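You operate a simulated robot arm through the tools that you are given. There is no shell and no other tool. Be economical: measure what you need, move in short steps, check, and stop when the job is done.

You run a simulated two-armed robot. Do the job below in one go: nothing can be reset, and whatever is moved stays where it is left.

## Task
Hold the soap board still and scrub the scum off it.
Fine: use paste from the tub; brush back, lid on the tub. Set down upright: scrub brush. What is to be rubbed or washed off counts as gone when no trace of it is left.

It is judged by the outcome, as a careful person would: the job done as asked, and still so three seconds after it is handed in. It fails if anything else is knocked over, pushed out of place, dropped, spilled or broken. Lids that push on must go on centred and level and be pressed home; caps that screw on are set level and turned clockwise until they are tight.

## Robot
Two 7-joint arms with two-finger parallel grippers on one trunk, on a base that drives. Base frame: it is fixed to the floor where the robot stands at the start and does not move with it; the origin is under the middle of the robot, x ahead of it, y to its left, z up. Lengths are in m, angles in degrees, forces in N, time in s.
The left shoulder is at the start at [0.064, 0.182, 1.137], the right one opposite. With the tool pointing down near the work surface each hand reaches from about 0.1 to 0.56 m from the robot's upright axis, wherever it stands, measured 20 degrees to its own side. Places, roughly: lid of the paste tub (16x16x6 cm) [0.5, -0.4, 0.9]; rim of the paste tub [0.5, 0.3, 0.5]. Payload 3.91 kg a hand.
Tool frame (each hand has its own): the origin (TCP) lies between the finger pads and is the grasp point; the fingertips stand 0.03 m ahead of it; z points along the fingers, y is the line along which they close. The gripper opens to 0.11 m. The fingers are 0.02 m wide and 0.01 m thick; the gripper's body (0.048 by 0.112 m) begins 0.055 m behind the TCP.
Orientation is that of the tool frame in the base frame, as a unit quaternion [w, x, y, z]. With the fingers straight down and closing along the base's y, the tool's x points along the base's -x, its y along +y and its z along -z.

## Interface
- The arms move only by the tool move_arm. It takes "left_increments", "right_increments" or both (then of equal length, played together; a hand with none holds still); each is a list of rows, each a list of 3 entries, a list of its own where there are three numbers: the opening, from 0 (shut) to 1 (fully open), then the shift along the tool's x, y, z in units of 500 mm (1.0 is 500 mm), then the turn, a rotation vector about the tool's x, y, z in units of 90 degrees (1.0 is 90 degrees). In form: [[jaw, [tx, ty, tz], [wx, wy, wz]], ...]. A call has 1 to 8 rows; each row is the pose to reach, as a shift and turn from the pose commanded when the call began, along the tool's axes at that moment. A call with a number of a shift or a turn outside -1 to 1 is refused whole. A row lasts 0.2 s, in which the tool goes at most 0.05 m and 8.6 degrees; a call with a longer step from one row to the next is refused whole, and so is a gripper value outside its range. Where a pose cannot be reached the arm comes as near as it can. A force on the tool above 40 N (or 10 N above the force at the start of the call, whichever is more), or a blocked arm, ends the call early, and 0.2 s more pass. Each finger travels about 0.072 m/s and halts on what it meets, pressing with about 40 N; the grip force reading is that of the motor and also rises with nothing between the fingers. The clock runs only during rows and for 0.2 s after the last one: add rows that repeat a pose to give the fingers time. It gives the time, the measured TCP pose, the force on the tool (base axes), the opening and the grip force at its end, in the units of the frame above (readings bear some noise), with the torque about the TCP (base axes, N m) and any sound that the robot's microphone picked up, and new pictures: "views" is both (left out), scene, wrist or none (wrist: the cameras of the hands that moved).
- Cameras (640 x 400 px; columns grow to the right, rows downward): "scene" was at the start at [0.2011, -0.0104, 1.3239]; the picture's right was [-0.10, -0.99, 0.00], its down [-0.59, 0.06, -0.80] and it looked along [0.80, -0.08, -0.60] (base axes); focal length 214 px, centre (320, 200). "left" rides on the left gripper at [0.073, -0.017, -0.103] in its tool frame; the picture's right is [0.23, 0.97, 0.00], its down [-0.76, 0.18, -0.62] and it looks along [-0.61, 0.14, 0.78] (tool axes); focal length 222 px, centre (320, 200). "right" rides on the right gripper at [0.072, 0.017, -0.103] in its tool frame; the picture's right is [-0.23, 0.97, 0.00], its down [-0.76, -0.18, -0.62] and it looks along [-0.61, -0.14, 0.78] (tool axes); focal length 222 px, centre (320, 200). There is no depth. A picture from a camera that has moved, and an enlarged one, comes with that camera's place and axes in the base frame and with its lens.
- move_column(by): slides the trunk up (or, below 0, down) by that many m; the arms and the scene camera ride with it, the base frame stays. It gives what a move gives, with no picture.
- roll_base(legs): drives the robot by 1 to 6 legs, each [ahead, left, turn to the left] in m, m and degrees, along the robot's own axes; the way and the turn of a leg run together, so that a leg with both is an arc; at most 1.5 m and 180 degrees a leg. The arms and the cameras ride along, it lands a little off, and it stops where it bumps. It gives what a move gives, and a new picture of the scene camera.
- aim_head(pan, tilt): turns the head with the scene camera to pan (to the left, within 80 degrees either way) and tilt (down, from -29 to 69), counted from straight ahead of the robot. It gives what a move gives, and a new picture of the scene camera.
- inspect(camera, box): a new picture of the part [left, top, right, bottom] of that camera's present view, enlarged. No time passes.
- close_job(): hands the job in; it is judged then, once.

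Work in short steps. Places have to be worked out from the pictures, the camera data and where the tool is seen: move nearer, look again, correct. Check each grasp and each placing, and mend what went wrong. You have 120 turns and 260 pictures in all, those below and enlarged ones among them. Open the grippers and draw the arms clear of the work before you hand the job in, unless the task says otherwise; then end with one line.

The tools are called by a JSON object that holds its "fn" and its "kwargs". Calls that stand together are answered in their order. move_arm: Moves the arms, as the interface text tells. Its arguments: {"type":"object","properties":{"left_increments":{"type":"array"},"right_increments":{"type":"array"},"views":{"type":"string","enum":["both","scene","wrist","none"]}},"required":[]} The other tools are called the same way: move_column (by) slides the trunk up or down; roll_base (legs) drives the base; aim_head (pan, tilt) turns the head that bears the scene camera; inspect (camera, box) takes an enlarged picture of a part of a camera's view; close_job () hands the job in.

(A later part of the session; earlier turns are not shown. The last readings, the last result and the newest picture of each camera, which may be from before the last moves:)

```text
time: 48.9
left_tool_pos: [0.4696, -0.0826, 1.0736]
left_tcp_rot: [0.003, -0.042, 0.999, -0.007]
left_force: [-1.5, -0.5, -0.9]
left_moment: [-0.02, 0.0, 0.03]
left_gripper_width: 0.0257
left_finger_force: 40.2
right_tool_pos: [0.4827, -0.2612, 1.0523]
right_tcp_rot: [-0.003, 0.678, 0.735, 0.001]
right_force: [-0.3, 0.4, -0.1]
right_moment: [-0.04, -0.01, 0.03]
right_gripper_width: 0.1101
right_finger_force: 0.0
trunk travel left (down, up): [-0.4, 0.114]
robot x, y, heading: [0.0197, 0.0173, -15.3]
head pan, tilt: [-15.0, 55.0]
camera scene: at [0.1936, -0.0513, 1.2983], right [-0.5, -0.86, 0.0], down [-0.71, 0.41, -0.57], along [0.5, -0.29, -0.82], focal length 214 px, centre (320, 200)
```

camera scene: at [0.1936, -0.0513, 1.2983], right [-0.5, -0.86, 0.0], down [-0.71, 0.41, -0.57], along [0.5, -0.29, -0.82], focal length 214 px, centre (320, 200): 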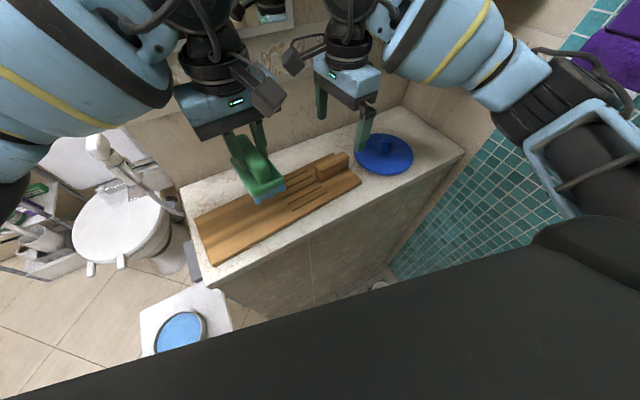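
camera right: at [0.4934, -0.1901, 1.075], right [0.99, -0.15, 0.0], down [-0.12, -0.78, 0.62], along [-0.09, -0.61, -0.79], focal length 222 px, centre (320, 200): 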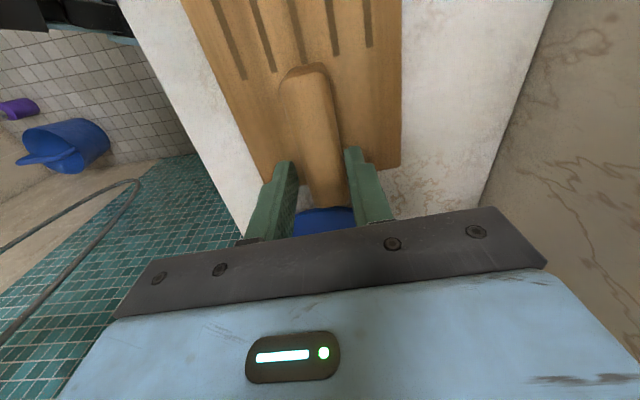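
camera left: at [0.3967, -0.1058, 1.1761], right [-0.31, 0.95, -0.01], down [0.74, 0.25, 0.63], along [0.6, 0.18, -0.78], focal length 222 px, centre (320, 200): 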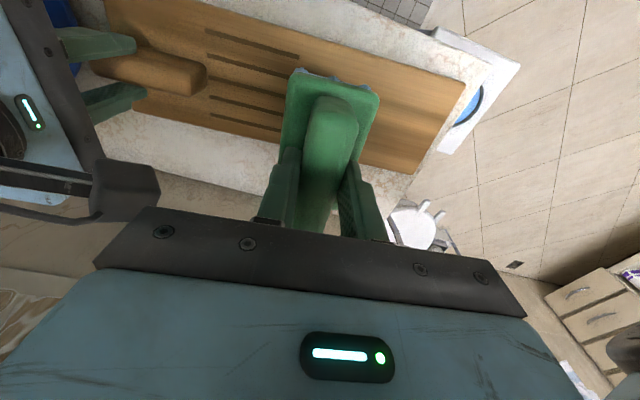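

I shift the right hand 12 cm right, toward the lid knob, in gentle steps.

{"fn": "move_arm", "kwargs": {"right_increments": [[1, [-0.06, 0, 0], [0, 0, 0]], [1, [-0.12, 0, 0], [0, 0, 0]], [1, [-0.18, 0, 0], [0, 0, 0]], [1, [-0.24, 0, 0], [0, 0, 0]]], "views": "both"}}

```text
time: 50.1
left_tool_pos: [0.465, -0.0634, 1.077]
left_tcp_rot: [0.004, -0.047, 0.999, -0.013]
left_force: [-0.9, -0.3, -1.4]
left_moment: [0.0, -0.02, 0.02]
left_gripper_width: 0.0255
left_finger_force: 40.2
right_tool_pos: [0.5001, -0.2977, 1.0456]
right_tcp_rot: [0.004, 0.616, 0.787, -0.012]
right_force: [-0.4, -0.5, -0.6]
right_moment: [0.04, -0.03, 0.0]
right_gripper_width: 0.1102
right_finger_force: 0.0
trunk travel left (down, up): [-0.4, 0.114]
robot x, y, heading: [0.0223, 0.0185, -14.3]
head pan, tilt: [-15.0, 55.0]
stopped in row 4 (right hand): the arm was blocked; the commanded pose is now the measured one
camera scene: at [0.1888, -0.0326, 1.3006], right [-0.49, -0.87, 0.01], down [-0.71, 0.4, -0.58], along [0.5, -0.29, -0.81], focal length 214 px, centre (320, 200)
camera right: at [0.4985, -0.2211, 1.1477], right [1.0, 0.01, -0.01], down [0.02, -0.77, 0.64], along [0.0, -0.64, -0.77], focal length 222 px, centre (320, 200)
```

scene: 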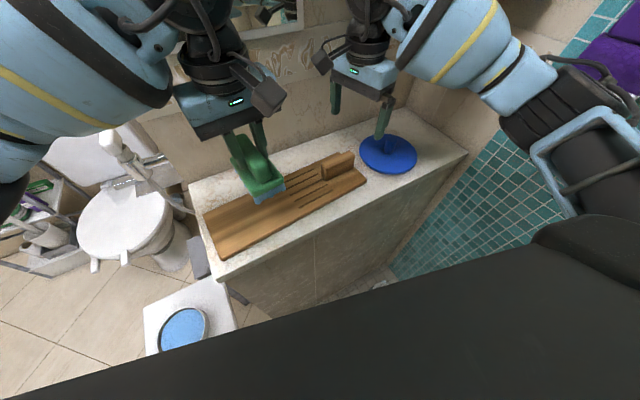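
right: 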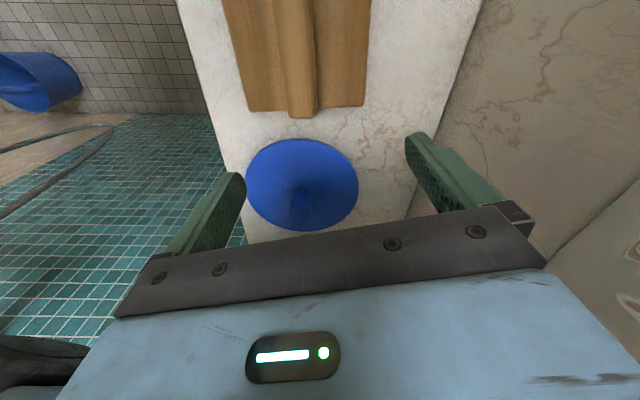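

The right arm's elbow meets the right wall before the hand reaches the lid, so the left hand will fetch the lid later from a new stance. For now the right hand backs off up and inward, and I turn the robot to -22° to set the brush back.

{"fn": "move_arm", "kwargs": {"right_increments": [[1, [0.04, -0.02, -0.07], [0, 0, 0]], [1, [0.08, -0.05, -0.14], [0, 0, 0]], [1, [0.126, -0.092, -0.22], [0, 0, 0]]], "views": "none"}}

{"fn": "roll_base", "kwargs": {"legs": [[0, 0, -7]]}}

```text
refused: row 3 steps farther than a row can; nothing moved
```

```text
time: 51.1
left_tool_pos: [0.4573, -0.1206, 1.0743]
left_tcp_rot: [0.003, 0.006, 1.0, -0.007]
left_force: [-0.7, -0.6, -0.6]
left_moment: [0.06, 0.03, 0.01]
left_gripper_width: 0.0255
left_finger_force: 39.8
right_tool_pos: [0.4619, -0.3394, 1.016]
right_tcp_rot: [-0.021, 0.641, 0.766, -0.029]
right_force: [0.4, -0.4, -0.7]
right_moment: [0.01, 0.03, -0.03]
right_gripper_width: 0.1099
right_finger_force: 0.0
trunk travel left (down, up): [-0.4, 0.114]
robot x, y, heading: [0.0205, 0.0224, -20.4]
head pan, tilt: [-15.0, 55.0]
stopped in leg 1: the robot was blocked; the commanded pose is now the measured one
camera scene: at [0.1869, -0.0623, 1.299], right [-0.58, -0.81, 0.0], down [-0.67, 0.48, -0.57], along [0.47, -0.34, -0.82], focal length 214 px, centre (320, 200)
```

scene: 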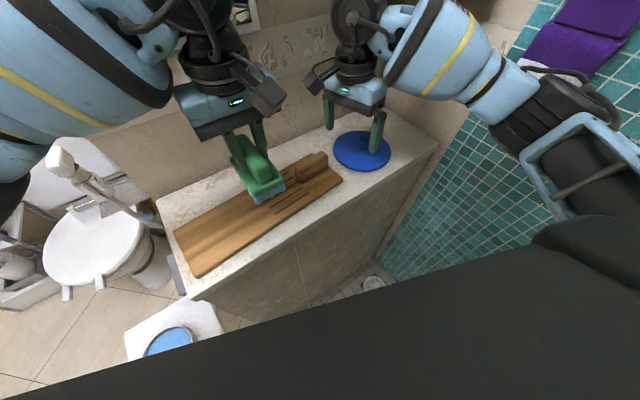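

The turn got to -20° but the right arm still rubs the wall, and its fingers are low over the lid. I raise it and pull it inward in smaller steps.

{"fn": "move_arm", "kwargs": {"right_increments": [[1, [0.02, 0, -0.07], [0, 0, 0]], [1, [0.05, 0, -0.14], [0, 0, 0]], [1, [0.08, -0.02, -0.21], [0, 0, 0]], [1, [0.1, -0.06, -0.27], [0, 0, 0]], [1, [0.1, -0.12, -0.29], [0, 0, 0]]], "views": "scene"}}

```text
time: 52.0
left_tool_pos: [0.4529, -0.1209, 1.0763]
left_tcp_rot: [0.006, 0.008, 1.0, -0.007]
left_force: [0.1, 0.2, -1.0]
left_moment: [-0.03, -0.02, 0.01]
left_gripper_width: 0.0256
left_finger_force: 39.8
right_tool_pos: [0.4344, -0.2987, 1.0414]
right_tcp_rot: [-0.101, 0.636, 0.763, -0.062]
right_force: [-0.9, 0.4, 0.0]
right_moment: [0.01, -0.01, 0.02]
right_gripper_width: 0.1099
right_finger_force: 0.0
trunk travel left (down, up): [-0.4, 0.114]
robot x, y, heading: [0.0209, 0.0203, -20.9]
head pan, tilt: [-15.0, 55.0]
stopped in row 4 (right hand): the arm was blocked; the commanded pose is now the measured one
camera scene: at [0.1806, -0.0614, 1.3007], right [-0.59, -0.81, 0.0], down [-0.66, 0.48, -0.58], along [0.47, -0.34, -0.82], focal length 214 px, centre (320, 200)
```

scene: 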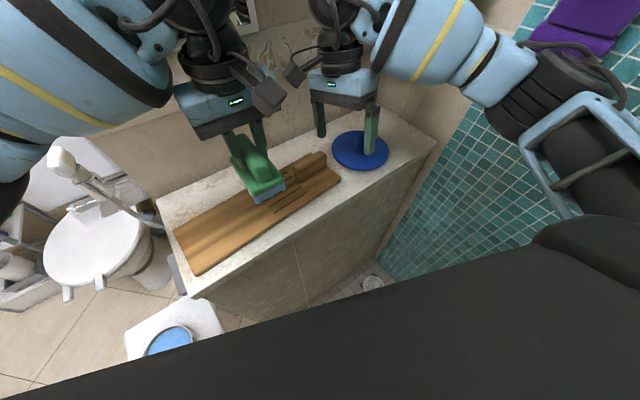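

The right elbow is jammed near the towel rail. I translate the robot about 8 cm left, away from the wall, with both arms riding along.

{"fn": "roll_base", "kwargs": {"legs": [[-0.03, 0.08, 0]]}}

{"fn": "inspect", "kwargs": {"camera": "right", "box": [0, 0, 640, 400]}}

```text
time: 53.4
left_tool_pos: [0.4569, -0.0375, 1.0728]
left_tcp_rot: [0.003, 0.007, 1.0, -0.007]
left_force: [-0.4, 0.5, -1.6]
left_moment: [0.0, -0.02, 0.02]
left_gripper_width: 0.0255
left_finger_force: 39.7
right_tool_pos: [0.4396, -0.2153, 1.0387]
right_tcp_rot: [-0.103, 0.637, 0.761, -0.062]
right_force: [-0.1, 0.4, 0.6]
right_moment: [-0.02, 0.0, 0.02]
right_gripper_width: 0.11
right_finger_force: 0.2
trunk travel left (down, up): [-0.4, 0.114]
robot x, y, heading: [0.0201, 0.1039, -21.0]
head pan, tilt: [-15.0, 55.0]
camera scene: at [0.1863, 0.0215, 1.2982], right [-0.58, -0.81, 0.0], down [-0.66, 0.48, -0.57], along [0.47, -0.34, -0.82], focal length 214 px, centre (320, 200)
```

scene: 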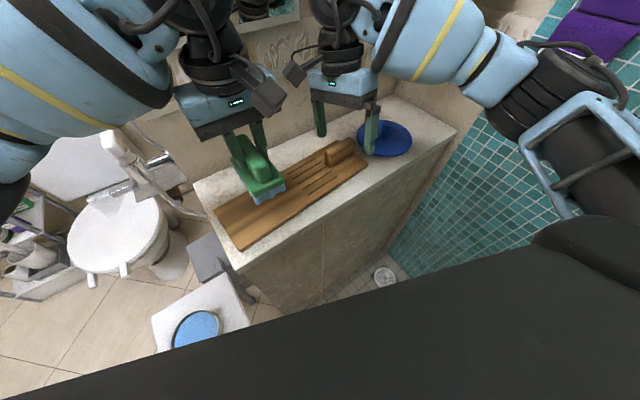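

```text
1.00 times, centred on (320, 200) of right (not enlarged: the box is as wide or as high as the picture)
camera zoom: at [0.4682, -0.1452, 1.14], right [0.97, -0.05, -0.24], down [0.1, -0.8, 0.59], along [-0.22, -0.59, -0.77], focal length 222 px, centre (320, 200)
```

zoom: 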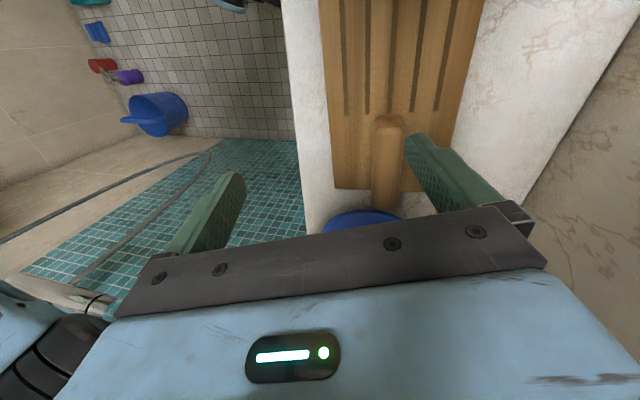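

Free now, and the board and lid are undisturbed. I raise and level the right hand.

{"fn": "move_arm", "kwargs": {"right_increments": [[1, [0.009, -0.039, -0.057], [-0.036, -0.012, 0]], [1, [0.018, -0.078, -0.114], [-0.072, -0.025, 0]], [1, [0.027, -0.117, -0.171], [-0.108, -0.037, 0]], [1, [0.037, -0.155, -0.229], [-0.144, -0.05, 0]]], "views": "none"}}

```text
time: 54.4
left_tool_pos: [0.456, -0.0369, 1.0731]
left_tcp_rot: [0.003, 0.007, 1.0, -0.006]
left_force: [0.7, 0.5, -1.1]
left_moment: [0.01, 0.03, 0.02]
left_gripper_width: 0.0255
left_finger_force: 40.0
right_tool_pos: [0.3886, -0.2159, 1.1698]
right_tcp_rot: [0.0, 0.642, 0.767, 0.0]
right_force: [-0.3, 0.2, -0.6]
right_moment: [0.05, 0.01, 0.01]
right_gripper_width: 0.1102
right_finger_force: 0.1
trunk travel left (down, up): [-0.4, 0.114]
robot x, y, heading: [0.0216, 0.1028, -20.7]
head pan, tilt: [-15.0, 55.0]
```

I turn the robot another 12° right so the left hand can comfortably reach the brush's original spot.

{"fn": "roll_base", "kwargs": {"legs": [[0, 0, -12]]}}

```text
time: 55.5
left_tool_pos: [0.4178, -0.1251, 1.0717]
left_tcp_rot: [0.001, 0.112, 0.994, -0.007]
left_force: [0.1, -0.5, -2.2]
left_moment: [-0.01, -0.03, 0.0]
left_gripper_width: 0.0254
left_finger_force: 39.9
right_tool_pos: [0.3152, -0.2855, 1.1684]
right_tcp_rot: [0.0, 0.718, 0.696, 0.0]
right_force: [0.6, 0.0, -0.5]
right_moment: [0.02, 0.01, -0.01]
right_gripper_width: 0.1096
right_finger_force: 0.1
trunk travel left (down, up): [-0.4, 0.114]
robot x, y, heading: [0.0212, 0.1044, -32.9]
head pan, tilt: [-15.0, 55.0]
camera scene: at [0.1653, -0.0115, 1.2982], right [-0.74, -0.67, 0.0], down [-0.55, 0.61, -0.57], along [0.39, -0.42, -0.82], focal length 214 px, centre (320, 200)
```

scene: 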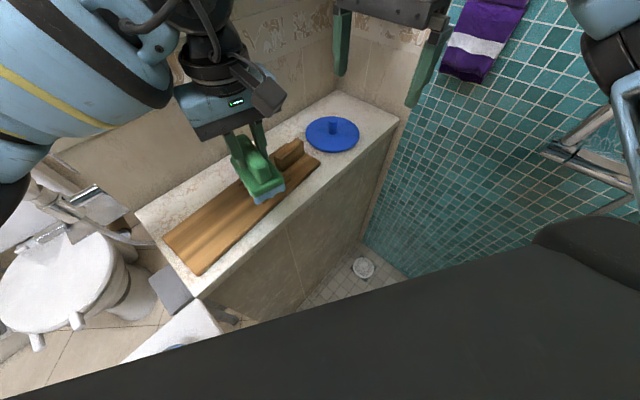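

I carry the brush to above its old place (0.478, -0.140), with its old yaw.

{"fn": "move_arm", "kwargs": {"left_increments": [[0, [-0.04, 0, 0.03], [-0.003, 0, -0.075]], [0, [-0.08, 0, 0.07], [-0.006, 0.001, -0.15]], [0, [-0.123, 0, 0.104], [-0.009, 0.002, -0.225]]], "views": "both"}}

{"fn": "inspect", "kwargs": {"camera": "scene", "box": [150, 110, 350, 280]}}

```text
time: 56.3
left_tool_pos: [0.4771, -0.1392, 1.0194]
left_tcp_rot: [0.0, -0.065, 0.998, 0.001]
left_force: [-0.6, 0.8, -1.1]
left_moment: [0.01, -0.02, 0.01]
left_gripper_width: 0.0254
left_finger_force: 40.2
right_tool_pos: [0.3156, -0.287, 1.1684]
right_tcp_rot: [-0.001, 0.718, 0.696, -0.001]
right_force: [0.9, -0.2, -0.3]
right_moment: [0.0, 0.0, 0.03]
right_gripper_width: 0.1097
right_finger_force: 0.0
trunk travel left (down, up): [-0.4, 0.114]
robot x, y, heading: [0.0188, 0.1083, -32.7]
head pan, tilt: [-15.0, 55.0]
camera scene: at [0.1658, -0.0115, 1.2982], right [-0.74, -0.67, 0.0], down [-0.55, 0.61, -0.57], along [0.38, -0.42, -0.82], focal length 214 px, centre (320, 200)
camera left: at [0.4079, -0.1659, 1.1236], right [-0.35, 0.94, 0.0], down [0.73, 0.27, 0.62], along [0.58, 0.22, -0.78], focal length 222 px, centre (320, 200)
```

scene: 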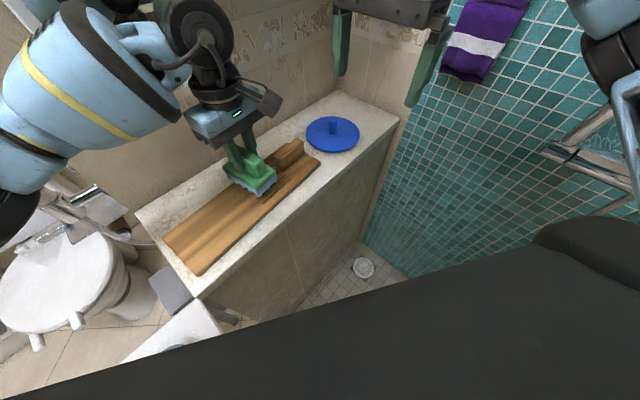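
left: 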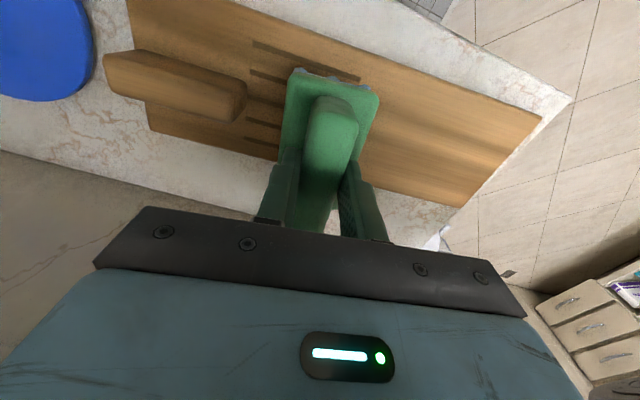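

```text
2.35 times, centred on (250, 195) of scene
camera zoom: at [0.1658, -0.0115, 1.2982], right [-0.74, -0.67, 0.0], down [-0.55, 0.61, -0.57], along [0.38, -0.42, -0.82], focal length 505 px, centre (485, 212)
```

zoom: 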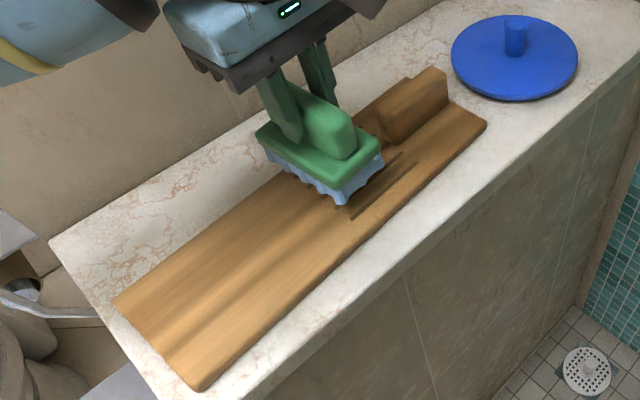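

The board is fully clean. I lower the brush onto it and check contact.

{"fn": "move_arm", "kwargs": {"left_increments": [[0, [0, 0, 0.03], [0, 0, 0]], [0, [0, 0, 0.05], [0, 0, 0]]], "views": "none"}}

```text
time: 56.9
left_tool_pos: [0.4771, -0.1397, 0.9946]
left_tcp_rot: [0.0, -0.064, 0.998, 0.0]
left_force: [-0.6, -0.3, -0.6]
left_moment: [0.01, 0.03, -0.01]
left_gripper_width: 0.0255
left_finger_force: 39.5
right_tool_pos: [0.3158, -0.2851, 1.1682]
right_tcp_rot: [-0.001, 0.718, 0.696, -0.001]
right_force: [0.2, 0.7, 0.5]
right_moment: [-0.04, -0.01, -0.01]
right_gripper_width: 0.11
right_finger_force: 0.0
trunk travel left (down, up): [-0.4, 0.114]
robot x, y, heading: [0.0216, 0.1047, -32.8]
head pan, tilt: [-15.0, 55.0]
```

Almost touching; I lower another 2 mm, then open.

{"fn": "move_arm", "kwargs": {"left_increments": [[0, [0, 0, 0.003], [0, 0, 0]], [0, [0, 0, 0.004], [0, 0, 0]]], "views": "none"}}

{"fn": "move_arm", "kwargs": {"left_increments": [[0.25, [0, 0, 0], [0, 0, 0]], [0.45, [0, 0, 0], [0, 0, 0]], [0.6, [0, 0, 0], [0, 0, 0]], [0.6, [0, 0, -0.05], [0, 0, 0]], [0.6, [0, 0, -0.13], [0, 0, 0]], [0.8, [0, 0, -0.2], [0, 0, 0]]], "views": "both"}}

```text
time: 57.5
left_tool_pos: [0.4776, -0.14, 0.9945]
left_tcp_rot: [-0.001, -0.065, 0.998, 0.001]
left_force: [0.5, 0.7, 0.6]
left_moment: [0.0, -0.06, 0.03]
left_gripper_width: 0.0255
left_finger_force: 39.8
right_tool_pos: [0.3144, -0.2858, 1.1678]
right_tcp_rot: [-0.001, 0.718, 0.696, -0.001]
right_force: [0.3, 0.7, -0.3]
right_moment: [0.0, -0.01, 0.0]
right_gripper_width: 0.11
right_finger_force: 0.0
trunk travel left (down, up): [-0.4, 0.114]
robot x, y, heading: [0.0233, 0.1021, -33.0]
head pan, tilt: [-15.0, 55.0]
```

```text
time: 58.9
left_tool_pos: [0.4778, -0.1411, 1.0951]
left_tcp_rot: [0.0, -0.065, 0.998, -0.001]
left_force: [-0.9, -0.1, 0.5]
left_moment: [0.0, 0.01, -0.03]
left_gripper_width: 0.0878
left_finger_force: 0.0
right_tool_pos: [0.3152, -0.2852, 1.1682]
right_tcp_rot: [-0.001, 0.718, 0.696, 0.0]
right_force: [0.2, -0.2, -0.6]
right_moment: [-0.01, -0.02, -0.01]
right_gripper_width: 0.1099
right_finger_force: 0.1
trunk travel left (down, up): [-0.4, 0.114]
robot x, y, heading: [0.0193, 0.1056, -32.8]
head pan, tilt: [-15.0, 55.0]
camera scene: at [0.1648, -0.0114, 1.2983], right [-0.74, -0.67, 0.0], down [-0.55, 0.61, -0.57], along [0.39, -0.42, -0.82], focal length 214 px, centre (320, 200)
camera left: at [0.4088, -0.168, 1.1989], right [-0.35, 0.94, 0.0], down [0.73, 0.27, 0.62], along [0.58, 0.22, -0.78], focal length 222 px, centre (320, 200)
```

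scene: 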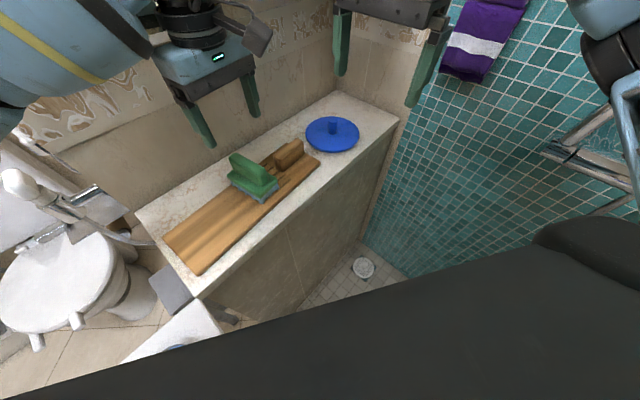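
left: 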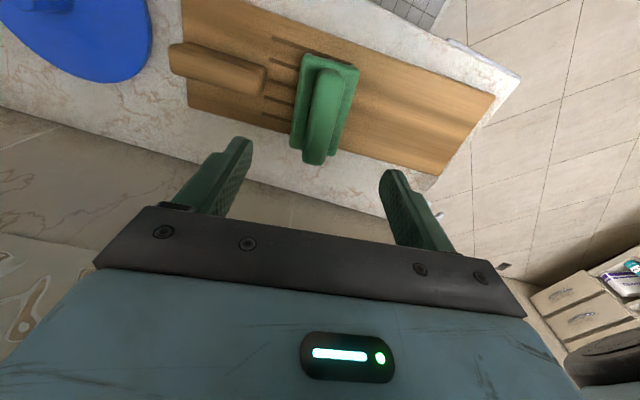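

The brush stands upright on the board. For the lid I'll turn the robot to about -70° and slide right, so the left arm, with its elbow free, can reach the lid. First I tuck both hands in.

{"fn": "move_arm", "kwargs": {"left_increments": [[1, [0.0, 0.08, -0.03], [0, 0, 0]], [1, [0.0, 0.16, -0.06], [0, 0, 0]], [1, [0.002, 0.25, -0.09], [0, 0, 0]], [1, [0.004, 0.34, -0.11], [0, 0, 0]], [1, [0.006, 0.418, -0.11], [0, 0, 0]]], "right_increments": [[1, [0, 0, 0], [0, 0, 0]], [1, [0.08, -0.02, 0], [0, 0, 0]], [1, [0.16, -0.04, 0], [0, 0, 0]], [1, [0.25, -0.07, 0], [0, 0, 0]], [1, [0.333, -0.102, 0], [0, 0, 0]]], "views": "none"}}

{"fn": "roll_base", "kwargs": {"legs": [[0, 0, -20], [0, 0, -17]]}}

```text
time: 60.1
left_tool_pos: [0.4475, 0.064, 1.1486]
left_tcp_rot: [-0.001, -0.063, 0.998, 0.0]
left_force: [0.6, 0.1, -0.5]
left_moment: [-0.05, -0.02, 0.01]
left_gripper_width: 0.1098
left_finger_force: 0.0
right_tool_pos: [0.2685, -0.113, 1.1694]
right_tcp_rot: [-0.001, 0.719, 0.695, -0.001]
right_force: [-0.9, 1.1, -0.3]
right_moment: [-0.04, 0.02, 0.0]
right_gripper_width: 0.1101
right_finger_force: 0.1
trunk travel left (down, up): [-0.4, 0.114]
robot x, y, heading: [0.0223, 0.1032, -32.9]
head pan, tilt: [-15.0, 55.0]
```

```text
time: 62.6
left_tool_pos: [0.3352, -0.1873, 1.148]
left_tcp_rot: [0.0, 0.258, 0.966, 0.0]
left_force: [0.3, 0.5, 0.1]
left_moment: [0.04, 0.01, 0.01]
left_gripper_width: 0.1098
left_finger_force: 0.1
right_tool_pos: [0.0835, -0.2205, 1.169]
right_tcp_rot: [-0.001, 0.903, 0.43, -0.001]
right_force: [0.1, -0.3, -0.1]
right_moment: [0.01, -0.02, 0.0]
right_gripper_width: 0.1099
right_finger_force: 0.1
trunk travel left (down, up): [-0.4, 0.114]
robot x, y, heading: [0.0207, 0.1106, -69.8]
head pan, tilt: [-15.0, 55.0]
camera scene: at [0.0658, -0.0753, 1.2983], right [-1.0, -0.09, 0.0], down [-0.07, 0.82, -0.57], along [0.05, -0.57, -0.82], focal length 214 px, centre (320, 200)
```

scene: 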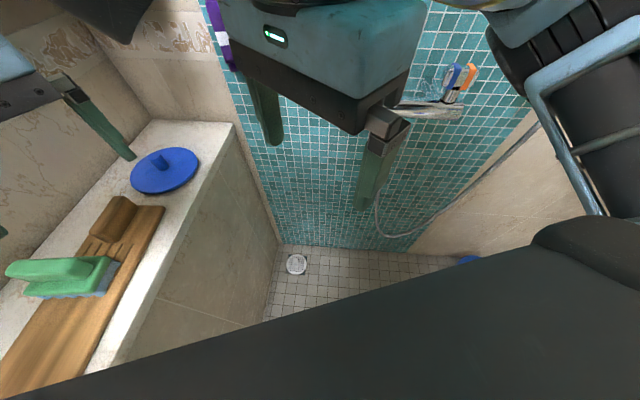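

There's a mixer with bottles on the shower wall to the right. I check the right elbow's clearance before driving.

{"fn": "aim_head", "kwargs": {"pan": -50, "tilt": 45}}

```text
time: 63.6
left_tool_pos: [0.3341, -0.1882, 1.1484]
left_tcp_rot: [0.0, 0.258, 0.966, 0.0]
left_force: [0.0, -0.4, -1.2]
left_moment: [0.01, 0.01, 0.02]
left_gripper_width: 0.1098
left_finger_force: 0.2
right_tool_pos: [0.0839, -0.2205, 1.1689]
right_tcp_rot: [-0.001, 0.903, 0.43, 0.0]
right_force: [-0.3, -0.3, 1.1]
right_moment: [0.0, 0.01, -0.01]
right_gripper_width: 0.1098
right_finger_force: 0.2
trunk travel left (down, up): [-0.4, 0.114]
robot x, y, heading: [0.0177, 0.1093, -69.7]
head pan, tilt: [-50.0, 45.0]
camera scene: at [0.0191, -0.0738, 1.3117], right [-0.87, 0.5, 0.0], down [0.35, 0.61, -0.71], along [-0.35, -0.61, -0.71], focal length 214 px, centre (320, 200)
```

scene: 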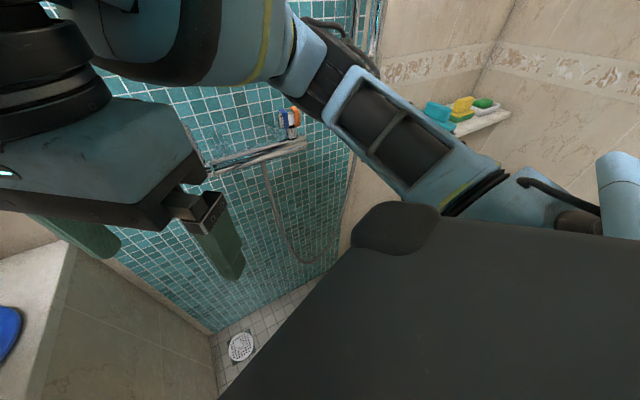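

The elbow is nearest the wall at this heading. Turning further to -95° takes it away from the wall, so I turn first and then slide 11 cm toward the wall side.

{"fn": "roll_base", "kwargs": {"legs": [[0, 0, -25], [0.11, 0.01, 0]]}}

{"fn": "aim_head", "kwargs": {"pan": 45, "tilt": 50}}

```text
time: 66.1
left_tool_pos: [0.1851, -0.4014, 1.1498]
left_tcp_rot: [0.001, 0.458, 0.889, 0.0]
left_force: [-0.5, 0.1, -0.3]
left_moment: [-0.02, -0.02, 0.01]
left_gripper_width: 0.1099
left_finger_force: 0.1
right_tool_pos: [-0.0586, -0.3265, 1.17]
right_tcp_rot: [0.001, 0.974, 0.228, 0.0]
right_force: [-0.3, -0.1, 0.2]
right_moment: [0.02, -0.01, 0.01]
right_gripper_width: 0.1096
right_finger_force: 0.1
trunk travel left (down, up): [-0.4, 0.114]
robot x, y, heading: [0.0206, -0.0016, -94.4]
head pan, tilt: [-50.0, 45.0]
camera scene: at [-0.055, -0.165, 1.312], right [-0.58, 0.82, 0.0], down [0.58, 0.41, -0.71], along [-0.58, -0.41, -0.71], focal length 214 px, centre (320, 200)
```

scene: 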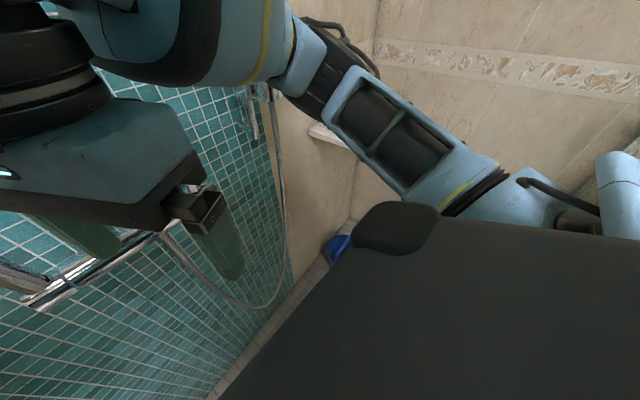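

```text
time: 67.8
left_tool_pos: [0.184, -0.4008, 1.1496]
left_tcp_rot: [0.001, 0.459, 0.889, 0.0]
left_force: [0.0, -0.1, -0.1]
left_moment: [0.02, -0.01, 0.03]
left_gripper_width: 0.1104
left_finger_force: 0.0
right_tool_pos: [-0.0575, -0.3275, 1.1673]
right_tcp_rot: [-0.004, 0.974, 0.224, -0.001]
right_force: [-0.8, -0.1, -0.2]
right_moment: [-0.03, 0.0, 0.01]
right_gripper_width: 0.1101
right_finger_force: 0.1
trunk travel left (down, up): [-0.4, 0.114]
robot x, y, heading: [0.0225, -0.0059, -94.7]
head pan, tilt: [45.0, 50.0]
camera scene: at [0.0404, -0.1932, 1.3107], right [-0.93, -0.36, 0.0], down [-0.26, 0.67, -0.7], along [0.25, -0.65, -0.72], focal length 214 px, centre (320, 200)
```

scene: 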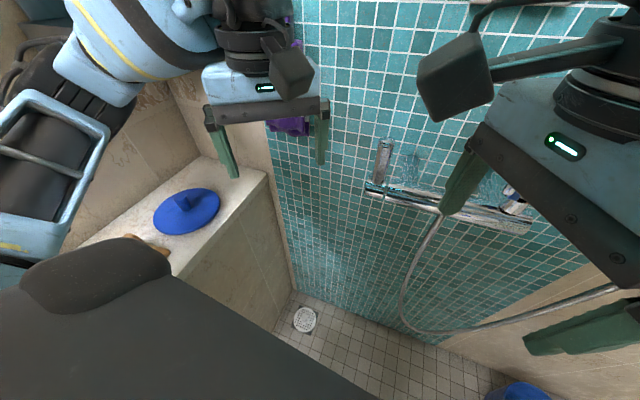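

The left arm's way to the lid is open. I approach in a first leg to about (0.40, -0.36, 1.12) and look with the wrist camera.

{"fn": "move_arm", "kwargs": {"left_increments": [[1, [-0.037, 0.08, 0.01], [0, 0, 0]], [1, [-0.074, 0.16, 0.02], [0, 0, 0]], [1, [-0.111, 0.24, 0.04], [0, 0, 0]], [1, [-0.148, 0.32, 0.05], [0, 0, 0]], [1, [-0.185, 0.4, 0.06], [0, 0, 0]]], "views": "both"}}

```text
time: 69.0
left_tool_pos: [0.3824, -0.375, 1.1209]
left_tcp_rot: [0.005, 0.464, 0.886, 0.01]
left_force: [-0.6, 0.0, 0.3]
left_moment: [0.0, 0.01, -0.04]
left_gripper_width: 0.1099
left_finger_force: 0.0
right_tool_pos: [-0.0736, -0.3379, 1.1636]
right_tcp_rot: [-0.007, 0.975, 0.224, 0.005]
right_force: [0.0, 0.4, 0.1]
right_moment: [0.0, 0.0, -0.01]
right_gripper_width: 0.1099
right_finger_force: 0.0
trunk travel left (down, up): [-0.4, 0.114]
robot x, y, heading: [0.0186, -0.0054, -94.9]
head pan, tilt: [45.0, 50.0]
camera scene: at [0.0246, -0.2066, 1.3088], right [-0.93, -0.36, -0.01], down [-0.25, 0.67, -0.69], along [0.26, -0.64, -0.72], focal length 214 px, centre (320, 200)
camera left: at [0.3257, -0.3264, 1.2241], right [0.67, 0.74, 0.02], down [0.57, -0.53, 0.63], along [0.47, -0.41, -0.78], focal length 222 px, centre (320, 200)
```

scene: 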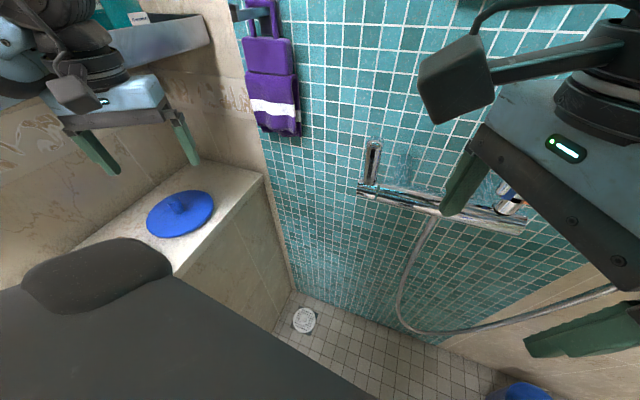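
left: 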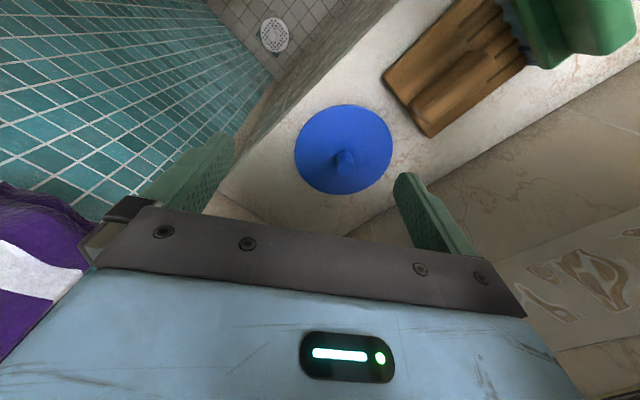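

A metal shelf hangs in the corner above the lid, and the robot is being leaned slightly by a contact. I look toward the left elbow.

{"fn": "aim_head", "kwargs": {"pan": 78, "tilt": 25}}

```text
time: 70.0
left_tool_pos: [0.3824, -0.3735, 1.1227]
left_tcp_rot: [0.006, 0.462, 0.887, 0.008]
left_force: [0.3, 1.1, -0.5]
left_moment: [0.02, -0.01, 0.0]
left_gripper_width: 0.1102
left_finger_force: 0.1
right_tool_pos: [-0.0731, -0.337, 1.1653]
right_tcp_rot: [-0.001, 0.974, 0.227, 0.008]
right_force: [0.0, -1.3, 0.6]
right_moment: [0.0, 0.0, 0.02]
right_gripper_width: 0.1101
right_finger_force: 0.0
trunk travel left (down, up): [-0.4, 0.114]
robot x, y, heading: [0.0218, -0.0083, -94.7]
head pan, tilt: [78.0, 25.0]
camera scene: at [0.083, -0.1583, 1.3419], right [-0.29, -0.96, -0.01], down [-0.39, 0.13, -0.91], along [0.87, -0.26, -0.41], focal length 214 px, centre (320, 200)
```

scene: 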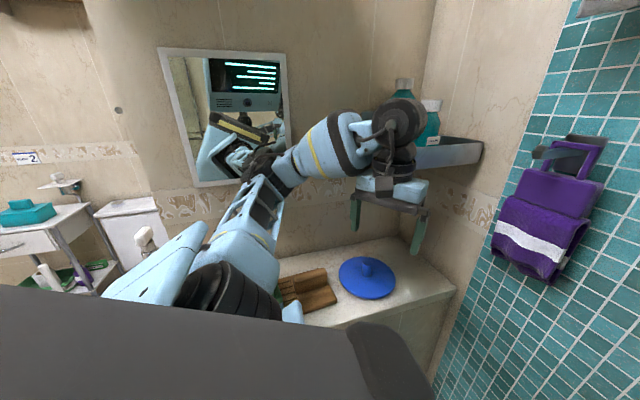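

The view shows the corner shelf with bottles, and the left elbow close to the mirror. I retract the left hand and move the robot back from the counter (to about (-0.06, 0.06), heading -90°). Then I'll take the knob with the hand tilted toward the robot, so the wrist stays out from under the shelf.

{"fn": "move_arm", "kwargs": {"left_increments": [[1, [0.037, -0.08, -0.01], [0, 0, 0]], [1, [0.074, -0.16, -0.02], [0, 0, 0]], [1, [0.111, -0.24, -0.04], [0, 0, 0]], [1, [0.148, -0.32, -0.05], [0, 0, 0]]], "views": "none"}}

{"fn": "roll_base", "kwargs": {"legs": [[-0.061, -0.085, 4.5]]}}

```text
time: 71.0
left_tool_pos: [0.228, -0.3964, 1.1415]
left_tcp_rot: [0.0, 0.457, 0.889, 0.001]
left_force: [0.7, -1.3, -0.5]
left_moment: [0.05, -0.02, 0.0]
left_gripper_width: 0.11
left_finger_force: 0.0
right_tool_pos: [-0.0558, -0.3314, 1.1683]
right_tcp_rot: [-0.002, 0.974, 0.227, 0.001]
right_force: [0.3, -0.2, -0.1]
right_moment: [0.01, 0.02, 0.0]
right_gripper_width: 0.11
right_finger_force: 0.0
trunk travel left (down, up): [-0.4, 0.114]
robot x, y, heading: [0.0215, -0.0081, -94.7]
head pan, tilt: [78.0, 25.0]
```

```text
time: 72.4
left_tool_pos: [0.1774, -0.313, 1.1414]
left_tcp_rot: [0.001, 0.423, 0.906, 0.001]
left_force: [0.0, 0.2, -0.2]
left_moment: [0.0, 0.0, 0.01]
left_gripper_width: 0.11
left_finger_force: 0.0
right_tool_pos: [-0.1136, -0.2684, 1.1689]
right_tcp_rot: [-0.001, 0.964, 0.264, 0.0]
right_force: [0.1, 0.1, 0.6]
right_moment: [0.01, 0.01, 0.02]
right_gripper_width: 0.1101
right_finger_force: 0.0
trunk travel left (down, up): [-0.4, 0.114]
robot x, y, heading: [-0.0642, 0.0619, -90.3]
head pan, tilt: [78.0, 25.0]
camera scene: at [0.0289, -0.076, 1.3423], right [-0.21, -0.98, 0.0], down [-0.41, 0.09, -0.91], along [0.89, -0.19, -0.42], focal length 214 px, centre (320, 200)
```

scene: 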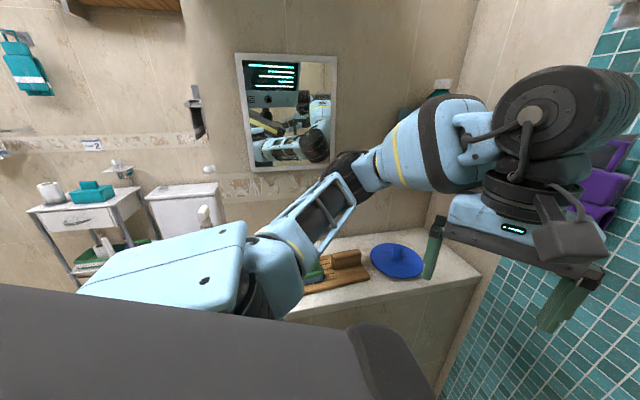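

I bring the left hand toward the lid while tilting it 30°, stopping about 15 cm short to look.

{"fn": "move_arm", "kwargs": {"left_increments": [[1, [-0.057, 0.047, 0.02], [0, -0.06, 0]], [1, [-0.114, 0.094, 0.05], [0, -0.12, 0]], [1, [-0.171, 0.141, 0.08], [0, -0.18, 0]], [1, [-0.228, 0.188, 0.11], [0, -0.24, 0]], [1, [-0.285, 0.235, 0.14], [0, -0.29, 0]], [1, [-0.34, 0.28, 0.16], [0, -0.333, 0]]], "views": "both"}}

```text
time: 73.8
left_tool_pos: [0.392, -0.35, 1.0612]
left_tcp_rot: [0.235, 0.41, 0.875, -0.109]
left_force: [-0.4, -0.2, -0.2]
left_moment: [0.0, 0.01, -0.02]
left_gripper_width: 0.1099
left_finger_force: 0.0
right_tool_pos: [-0.1136, -0.2688, 1.1692]
right_tcp_rot: [-0.001, 0.964, 0.264, 0.0]
right_force: [-0.3, 0.6, -0.2]
right_moment: [0.0, 0.02, 0.03]
right_gripper_width: 0.1102
right_finger_force: 0.1
trunk travel left (down, up): [-0.4, 0.114]
robot x, y, heading: [-0.0604, 0.0597, -90.3]
head pan, tilt: [78.0, 25.0]
camera scene: at [0.0296, -0.0757, 1.3423], right [-0.21, -0.98, 0.0], down [-0.41, 0.09, -0.91], along [0.89, -0.19, -0.42], focal length 214 px, centre (320, 200)
camera left: at [0.3061, -0.2741, 1.1134], right [0.62, 0.77, -0.11], down [0.36, -0.15, 0.92], along [0.7, -0.61, -0.37], focal length 222 px, centre (320, 200)
```

scene: 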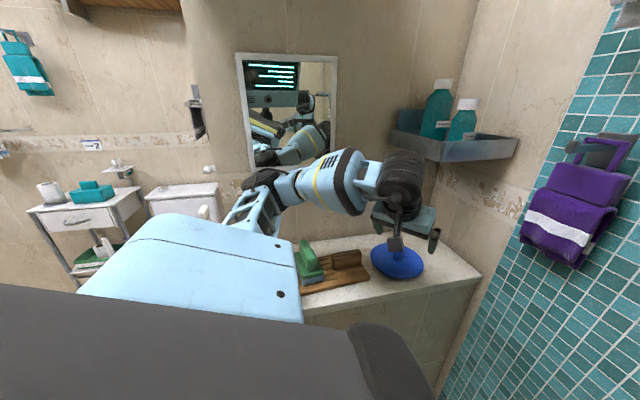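
left: 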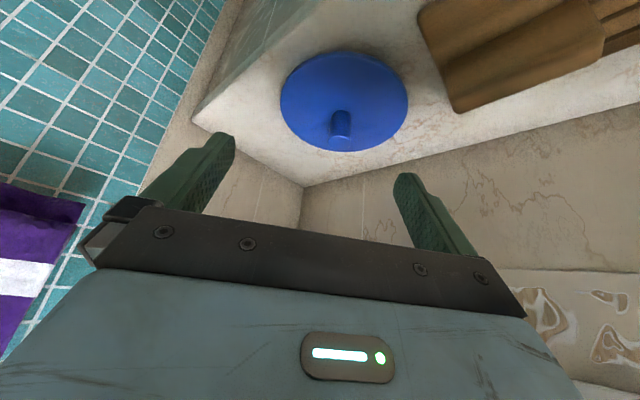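

No leaning now, and the wrist is below and clear of the shelf. The knob stands at (0.472, -0.401), z 0.915–0.96. I advance most of the way and check alignment.

{"fn": "move_arm", "kwargs": {"left_increments": [[1, [-0.02, 0.028, 0.05], [0, 0, 0]], [1, [-0.04, 0.057, 0.11], [0, 0, 0]], [1, [-0.04, 0.057, 0.17], [0, 0, 0]]], "views": "both"}}

{"fn": "inspect", "kwargs": {"camera": "scene", "box": [340, 100, 500, 300]}}

```text
time: 74.6
left_tool_pos: [0.4536, -0.3815, 0.9984]
left_tcp_rot: [0.234, 0.41, 0.875, -0.11]
left_force: [-0.3, -0.5, 0.0]
left_moment: [0.0, 0.01, 0.01]
left_gripper_width: 0.11
left_finger_force: 0.1
right_tool_pos: [-0.1136, -0.2707, 1.1692]
right_tcp_rot: [-0.002, 0.964, 0.265, 0.0]
right_force: [0.2, 0.0, 0.1]
right_moment: [0.02, 0.01, -0.01]
right_gripper_width: 0.1099
right_finger_force: 0.0
trunk travel left (down, up): [-0.4, 0.114]
robot x, y, heading: [-0.062, 0.061, -90.1]
head pan, tilt: [78.0, 25.0]
camera scene: at [0.0294, -0.0768, 1.3422], right [-0.21, -0.98, 0.0], down [-0.41, 0.09, -0.91], along [0.89, -0.19, -0.42], focal length 214 px, centre (320, 200)
camera left: at [0.3667, -0.3055, 1.0517], right [0.62, 0.78, -0.11], down [0.36, -0.15, 0.92], along [0.7, -0.61, -0.37], focal length 222 px, centre (320, 200)
```

scene: 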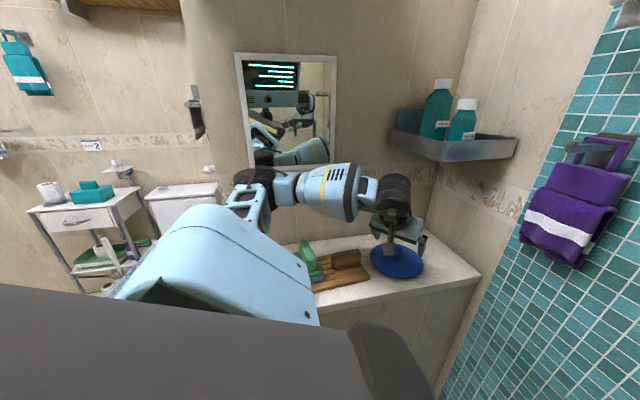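
left: 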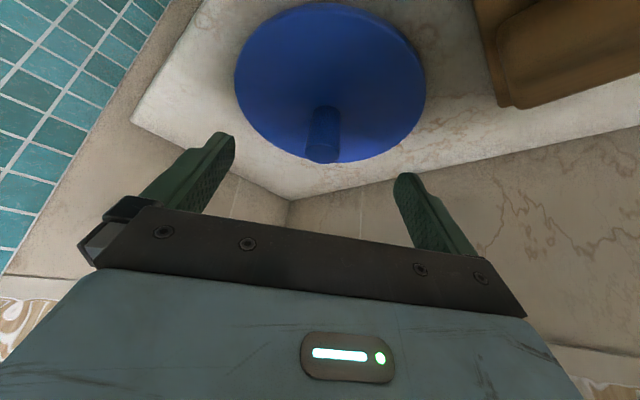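

```text
2.00 times, centred on (420, 200) of scene
camera zoom: at [0.0294, -0.0768, 1.3422], right [-0.21, -0.98, 0.0], down [-0.41, 0.09, -0.91], along [0.89, -0.19, -0.42], focal length 429 px, centre (120, 200)
```

zoom: 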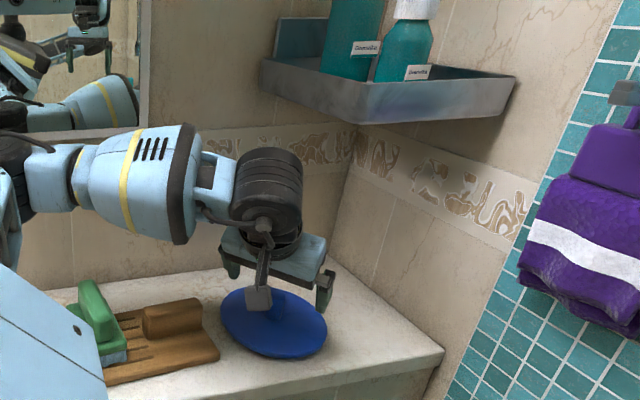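

Well aligned. I advance the last 5.5 cm onto the knob and start to close.

{"fn": "move_arm", "kwargs": {"left_increments": [[1, [0, 0.002, 0.05], [0, 0, 0]], [1, [0.001, 0.004, 0.105], [0, 0, 0]], [0.6, [0.001, 0.004, 0.105], [0, 0, 0]], [0.4, [0.001, 0.004, 0.105], [0, 0, 0]]], "views": "wrist"}}

{"fn": "inspect", "kwargs": {"camera": "left", "box": [170, 50, 490, 250]}}

```text
time: 75.6
left_tool_pos: [0.4699, -0.3999, 0.9524]
left_tcp_rot: [0.234, 0.409, 0.875, -0.109]
left_force: [-1.1, 0.0, 1.0]
left_moment: [-0.02, 0.01, 0.06]
left_gripper_width: 0.044
left_finger_force: 0.1
right_tool_pos: [-0.1126, -0.2696, 1.1693]
right_tcp_rot: [-0.001, 0.964, 0.264, 0.0]
right_force: [0.8, 0.3, 0.0]
right_moment: [-0.01, -0.02, 0.02]
right_gripper_width: 0.1098
right_finger_force: 0.0
trunk travel left (down, up): [-0.4, 0.114]
robot x, y, heading: [-0.062, 0.0565, -90.1]
head pan, tilt: [78.0, 25.0]
camera left: at [0.3839, -0.3233, 1.0049], right [0.62, 0.78, -0.11], down [0.36, -0.15, 0.92], along [0.7, -0.61, -0.37], focal length 222 px, centre (320, 200)
```

left: 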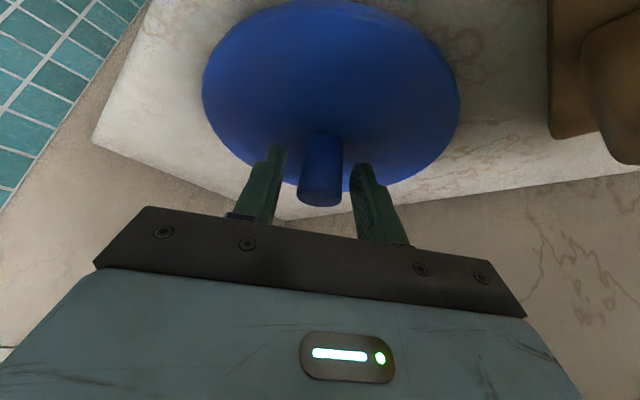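

```text
2.00 times, centred on (330, 150) of left
camera zoom: at [0.3839, -0.3233, 1.0049], right [0.62, 0.78, -0.11], down [0.36, -0.15, 0.92], along [0.7, -0.61, -0.37], focal length 444 px, centre (300, 300)
```

zoom: 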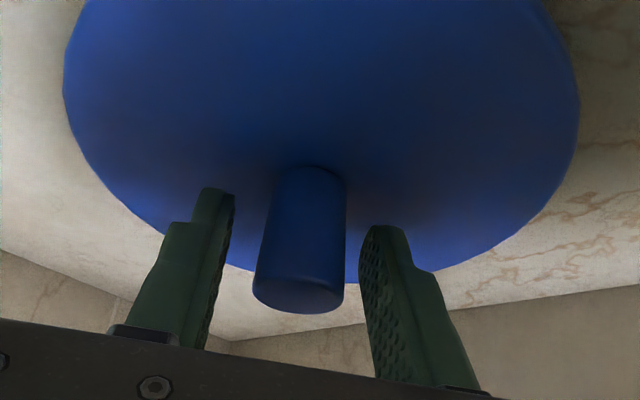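

The fingers straddle the knob nicely; I close.

{"fn": "move_arm", "kwargs": {"left_increments": [[0.2, [0, 0, 0], [0, 0, 0]], [0, [0, 0, 0], [0, 0, 0]], [0, [0, 0, 0], [0, 0, 0]], [0, [0, 0, 0], [0, 0, 0]]], "views": "wrist"}}

```text
time: 76.6
left_tool_pos: [0.47, -0.3992, 0.9517]
left_tcp_rot: [0.234, 0.409, 0.875, -0.109]
left_force: [-0.5, 0.3, -0.1]
left_moment: [0.02, 0.0, 0.01]
left_gripper_width: 0.0261
left_finger_force: 39.8
right_tool_pos: [-0.1128, -0.2686, 1.1699]
right_tcp_rot: [-0.001, 0.964, 0.265, 0.001]
right_force: [-1.3, 0.3, 0.4]
right_moment: [-0.01, -0.01, 0.01]
right_gripper_width: 0.1099
right_finger_force: 0.1
trunk travel left (down, up): [-0.4, 0.114]
robot x, y, heading: [-0.0638, 0.062, -90.4]
head pan, tilt: [78.0, 25.0]
camera left: at [0.3838, -0.3232, 1.0051], right [0.62, 0.78, -0.11], down [0.36, -0.15, 0.92], along [0.7, -0.61, -0.37], focal length 222 px, centre (320, 200)
```

left: 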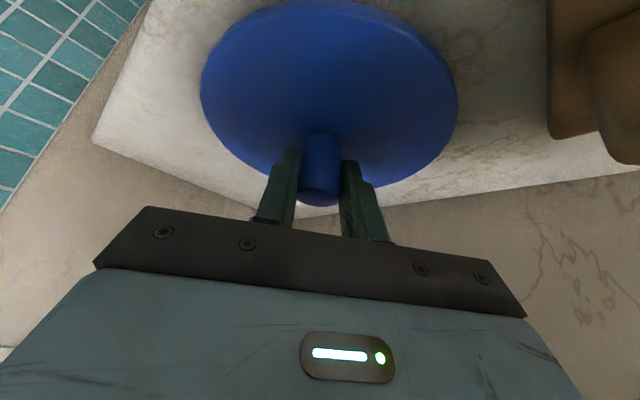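

The lid is gripped (width 0.026). I lift it straight first, then draw it back toward the robot, clear of the brush and shelf.

{"fn": "move_arm", "kwargs": {"left_increments": [[0, [-0.03, 0, -0.052], [0, 0, 0]], [0, [-0.025, -0.018, -0.125], [0, 0, 0]], [0, [0.004, -0.045, -0.199], [0, 0, 0]], [0, [0.053, -0.087, -0.262], [0, 0, 0]], [0, [0.117, -0.129, -0.299], [0, 0, 0]], [0, [0.182, -0.171, -0.337], [0, 0, 0]]], "views": "both"}}

```text
time: 78.0
left_tool_pos: [0.3005, -0.3281, 1.0534]
left_tcp_rot: [0.235, 0.409, 0.875, -0.109]
left_force: [-0.7, -0.5, -0.9]
left_moment: [-0.01, -0.02, 0.01]
left_gripper_width: 0.0263
left_finger_force: 39.5
right_tool_pos: [-0.1144, -0.2687, 1.1694]
right_tcp_rot: [-0.002, 0.964, 0.264, 0.001]
right_force: [0.0, -0.2, 1.7]
right_moment: [-0.05, 0.02, 0.01]
right_gripper_width: 0.1101
right_finger_force: 0.1
trunk travel left (down, up): [-0.4, 0.114]
robot x, y, heading: [-0.0625, 0.0565, -90.2]
head pan, tilt: [78.0, 25.0]
camera scene: at [0.0282, -0.0761, 1.3424], right [-0.21, -0.98, 0.0], down [-0.41, 0.09, -0.91], along [0.89, -0.19, -0.42], focal length 214 px, centre (320, 200)
camera left: at [0.2148, -0.2525, 1.1059], right [0.62, 0.78, -0.11], down [0.36, -0.15, 0.92], along [0.7, -0.61, -0.37], focal length 222 px, centre (320, 200)
```

scene: 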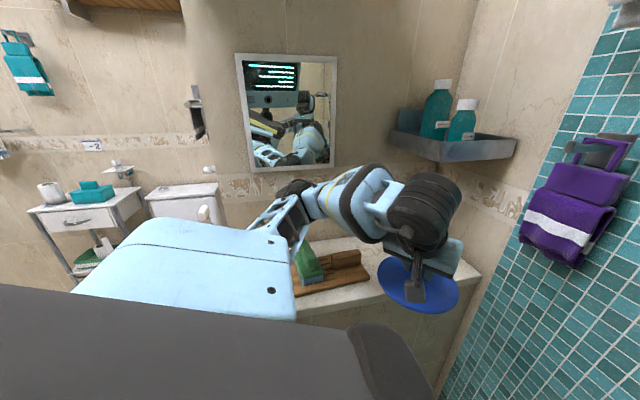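
left: 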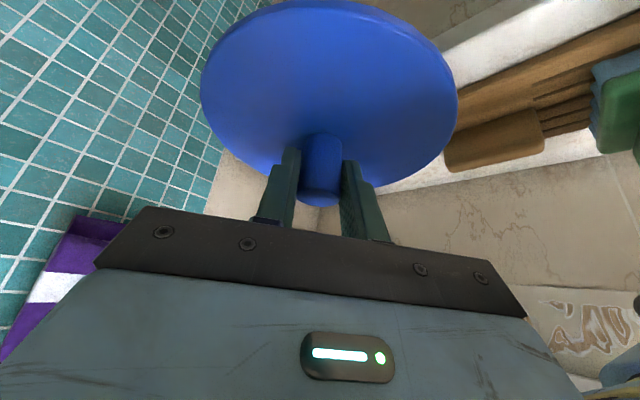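

The lid is held level. I tuck it in and up, step the robot back to give the right elbow room, then turn left toward the tub.

{"fn": "move_arm", "kwargs": {"left_increments": [[0, [0.026, -0.039, -0.061], [0, 0, 0]], [0, [0.052, -0.078, -0.122], [0, 0, 0]], [0, [0.078, -0.117, -0.183], [0, 0, 0]], [0, [0.104, -0.156, -0.245], [0, 0, 0]], [0, [0.13, -0.194, -0.307], [0, 0, 0]]], "views": "none"}}

{"fn": "roll_base", "kwargs": {"legs": [[-0.08, 0.06, 0], [0, 0, 30], [0, 0, 30], [0, 0, 30]]}}

```text
time: 79.2
left_tool_pos: [0.1404, -0.287, 1.1536]
left_tcp_rot: [0.236, 0.408, 0.875, -0.109]
left_force: [-0.5, -0.7, -0.8]
left_moment: [0.01, -0.01, -0.02]
left_gripper_width: 0.0263
left_finger_force: 40.2
right_tool_pos: [-0.1147, -0.268, 1.1691]
right_tcp_rot: [-0.002, 0.964, 0.264, 0.001]
right_force: [-0.3, 0.1, 0.6]
right_moment: [0.0, 0.01, 0.03]
right_gripper_width: 0.1101
right_finger_force: 0.1
trunk travel left (down, up): [-0.4, 0.114]
robot x, y, heading: [-0.0606, 0.0564, -90.2]
head pan, tilt: [78.0, 25.0]
```

```text
time: 84.8
left_tool_pos: [0.3463, 0.3403, 1.1522]
left_tcp_rot: [0.242, -0.329, 0.908, 0.088]
left_force: [0.5, 0.1, -0.1]
left_moment: [0.0, 0.0, 0.0]
left_gripper_width: 0.0261
left_finger_force: 40.3
right_tool_pos: [0.3276, 0.0847, 1.1694]
right_tcp_rot: [0.0, 0.495, 0.869, 0.0]
right_force: [-0.4, 0.4, 0.5]
right_moment: [0.0, 0.03, 0.0]
right_gripper_width: 0.1102
right_finger_force: 0.1
trunk travel left (down, up): [-0.4, 0.114]
robot x, y, heading: [-0.0039, 0.1415, -0.4]
head pan, tilt: [78.0, 25.0]
camera scene: at [0.1339, 0.2263, 1.3423], right [0.98, -0.21, 0.0], down [-0.09, -0.41, -0.91], along [0.19, 0.89, -0.42], focal length 214 px, centre (320, 200)
```

scene: 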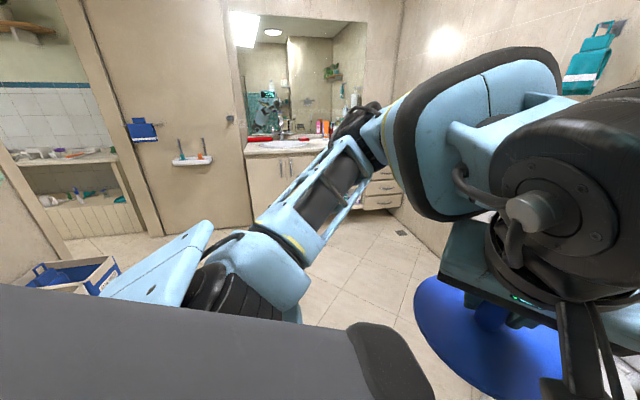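

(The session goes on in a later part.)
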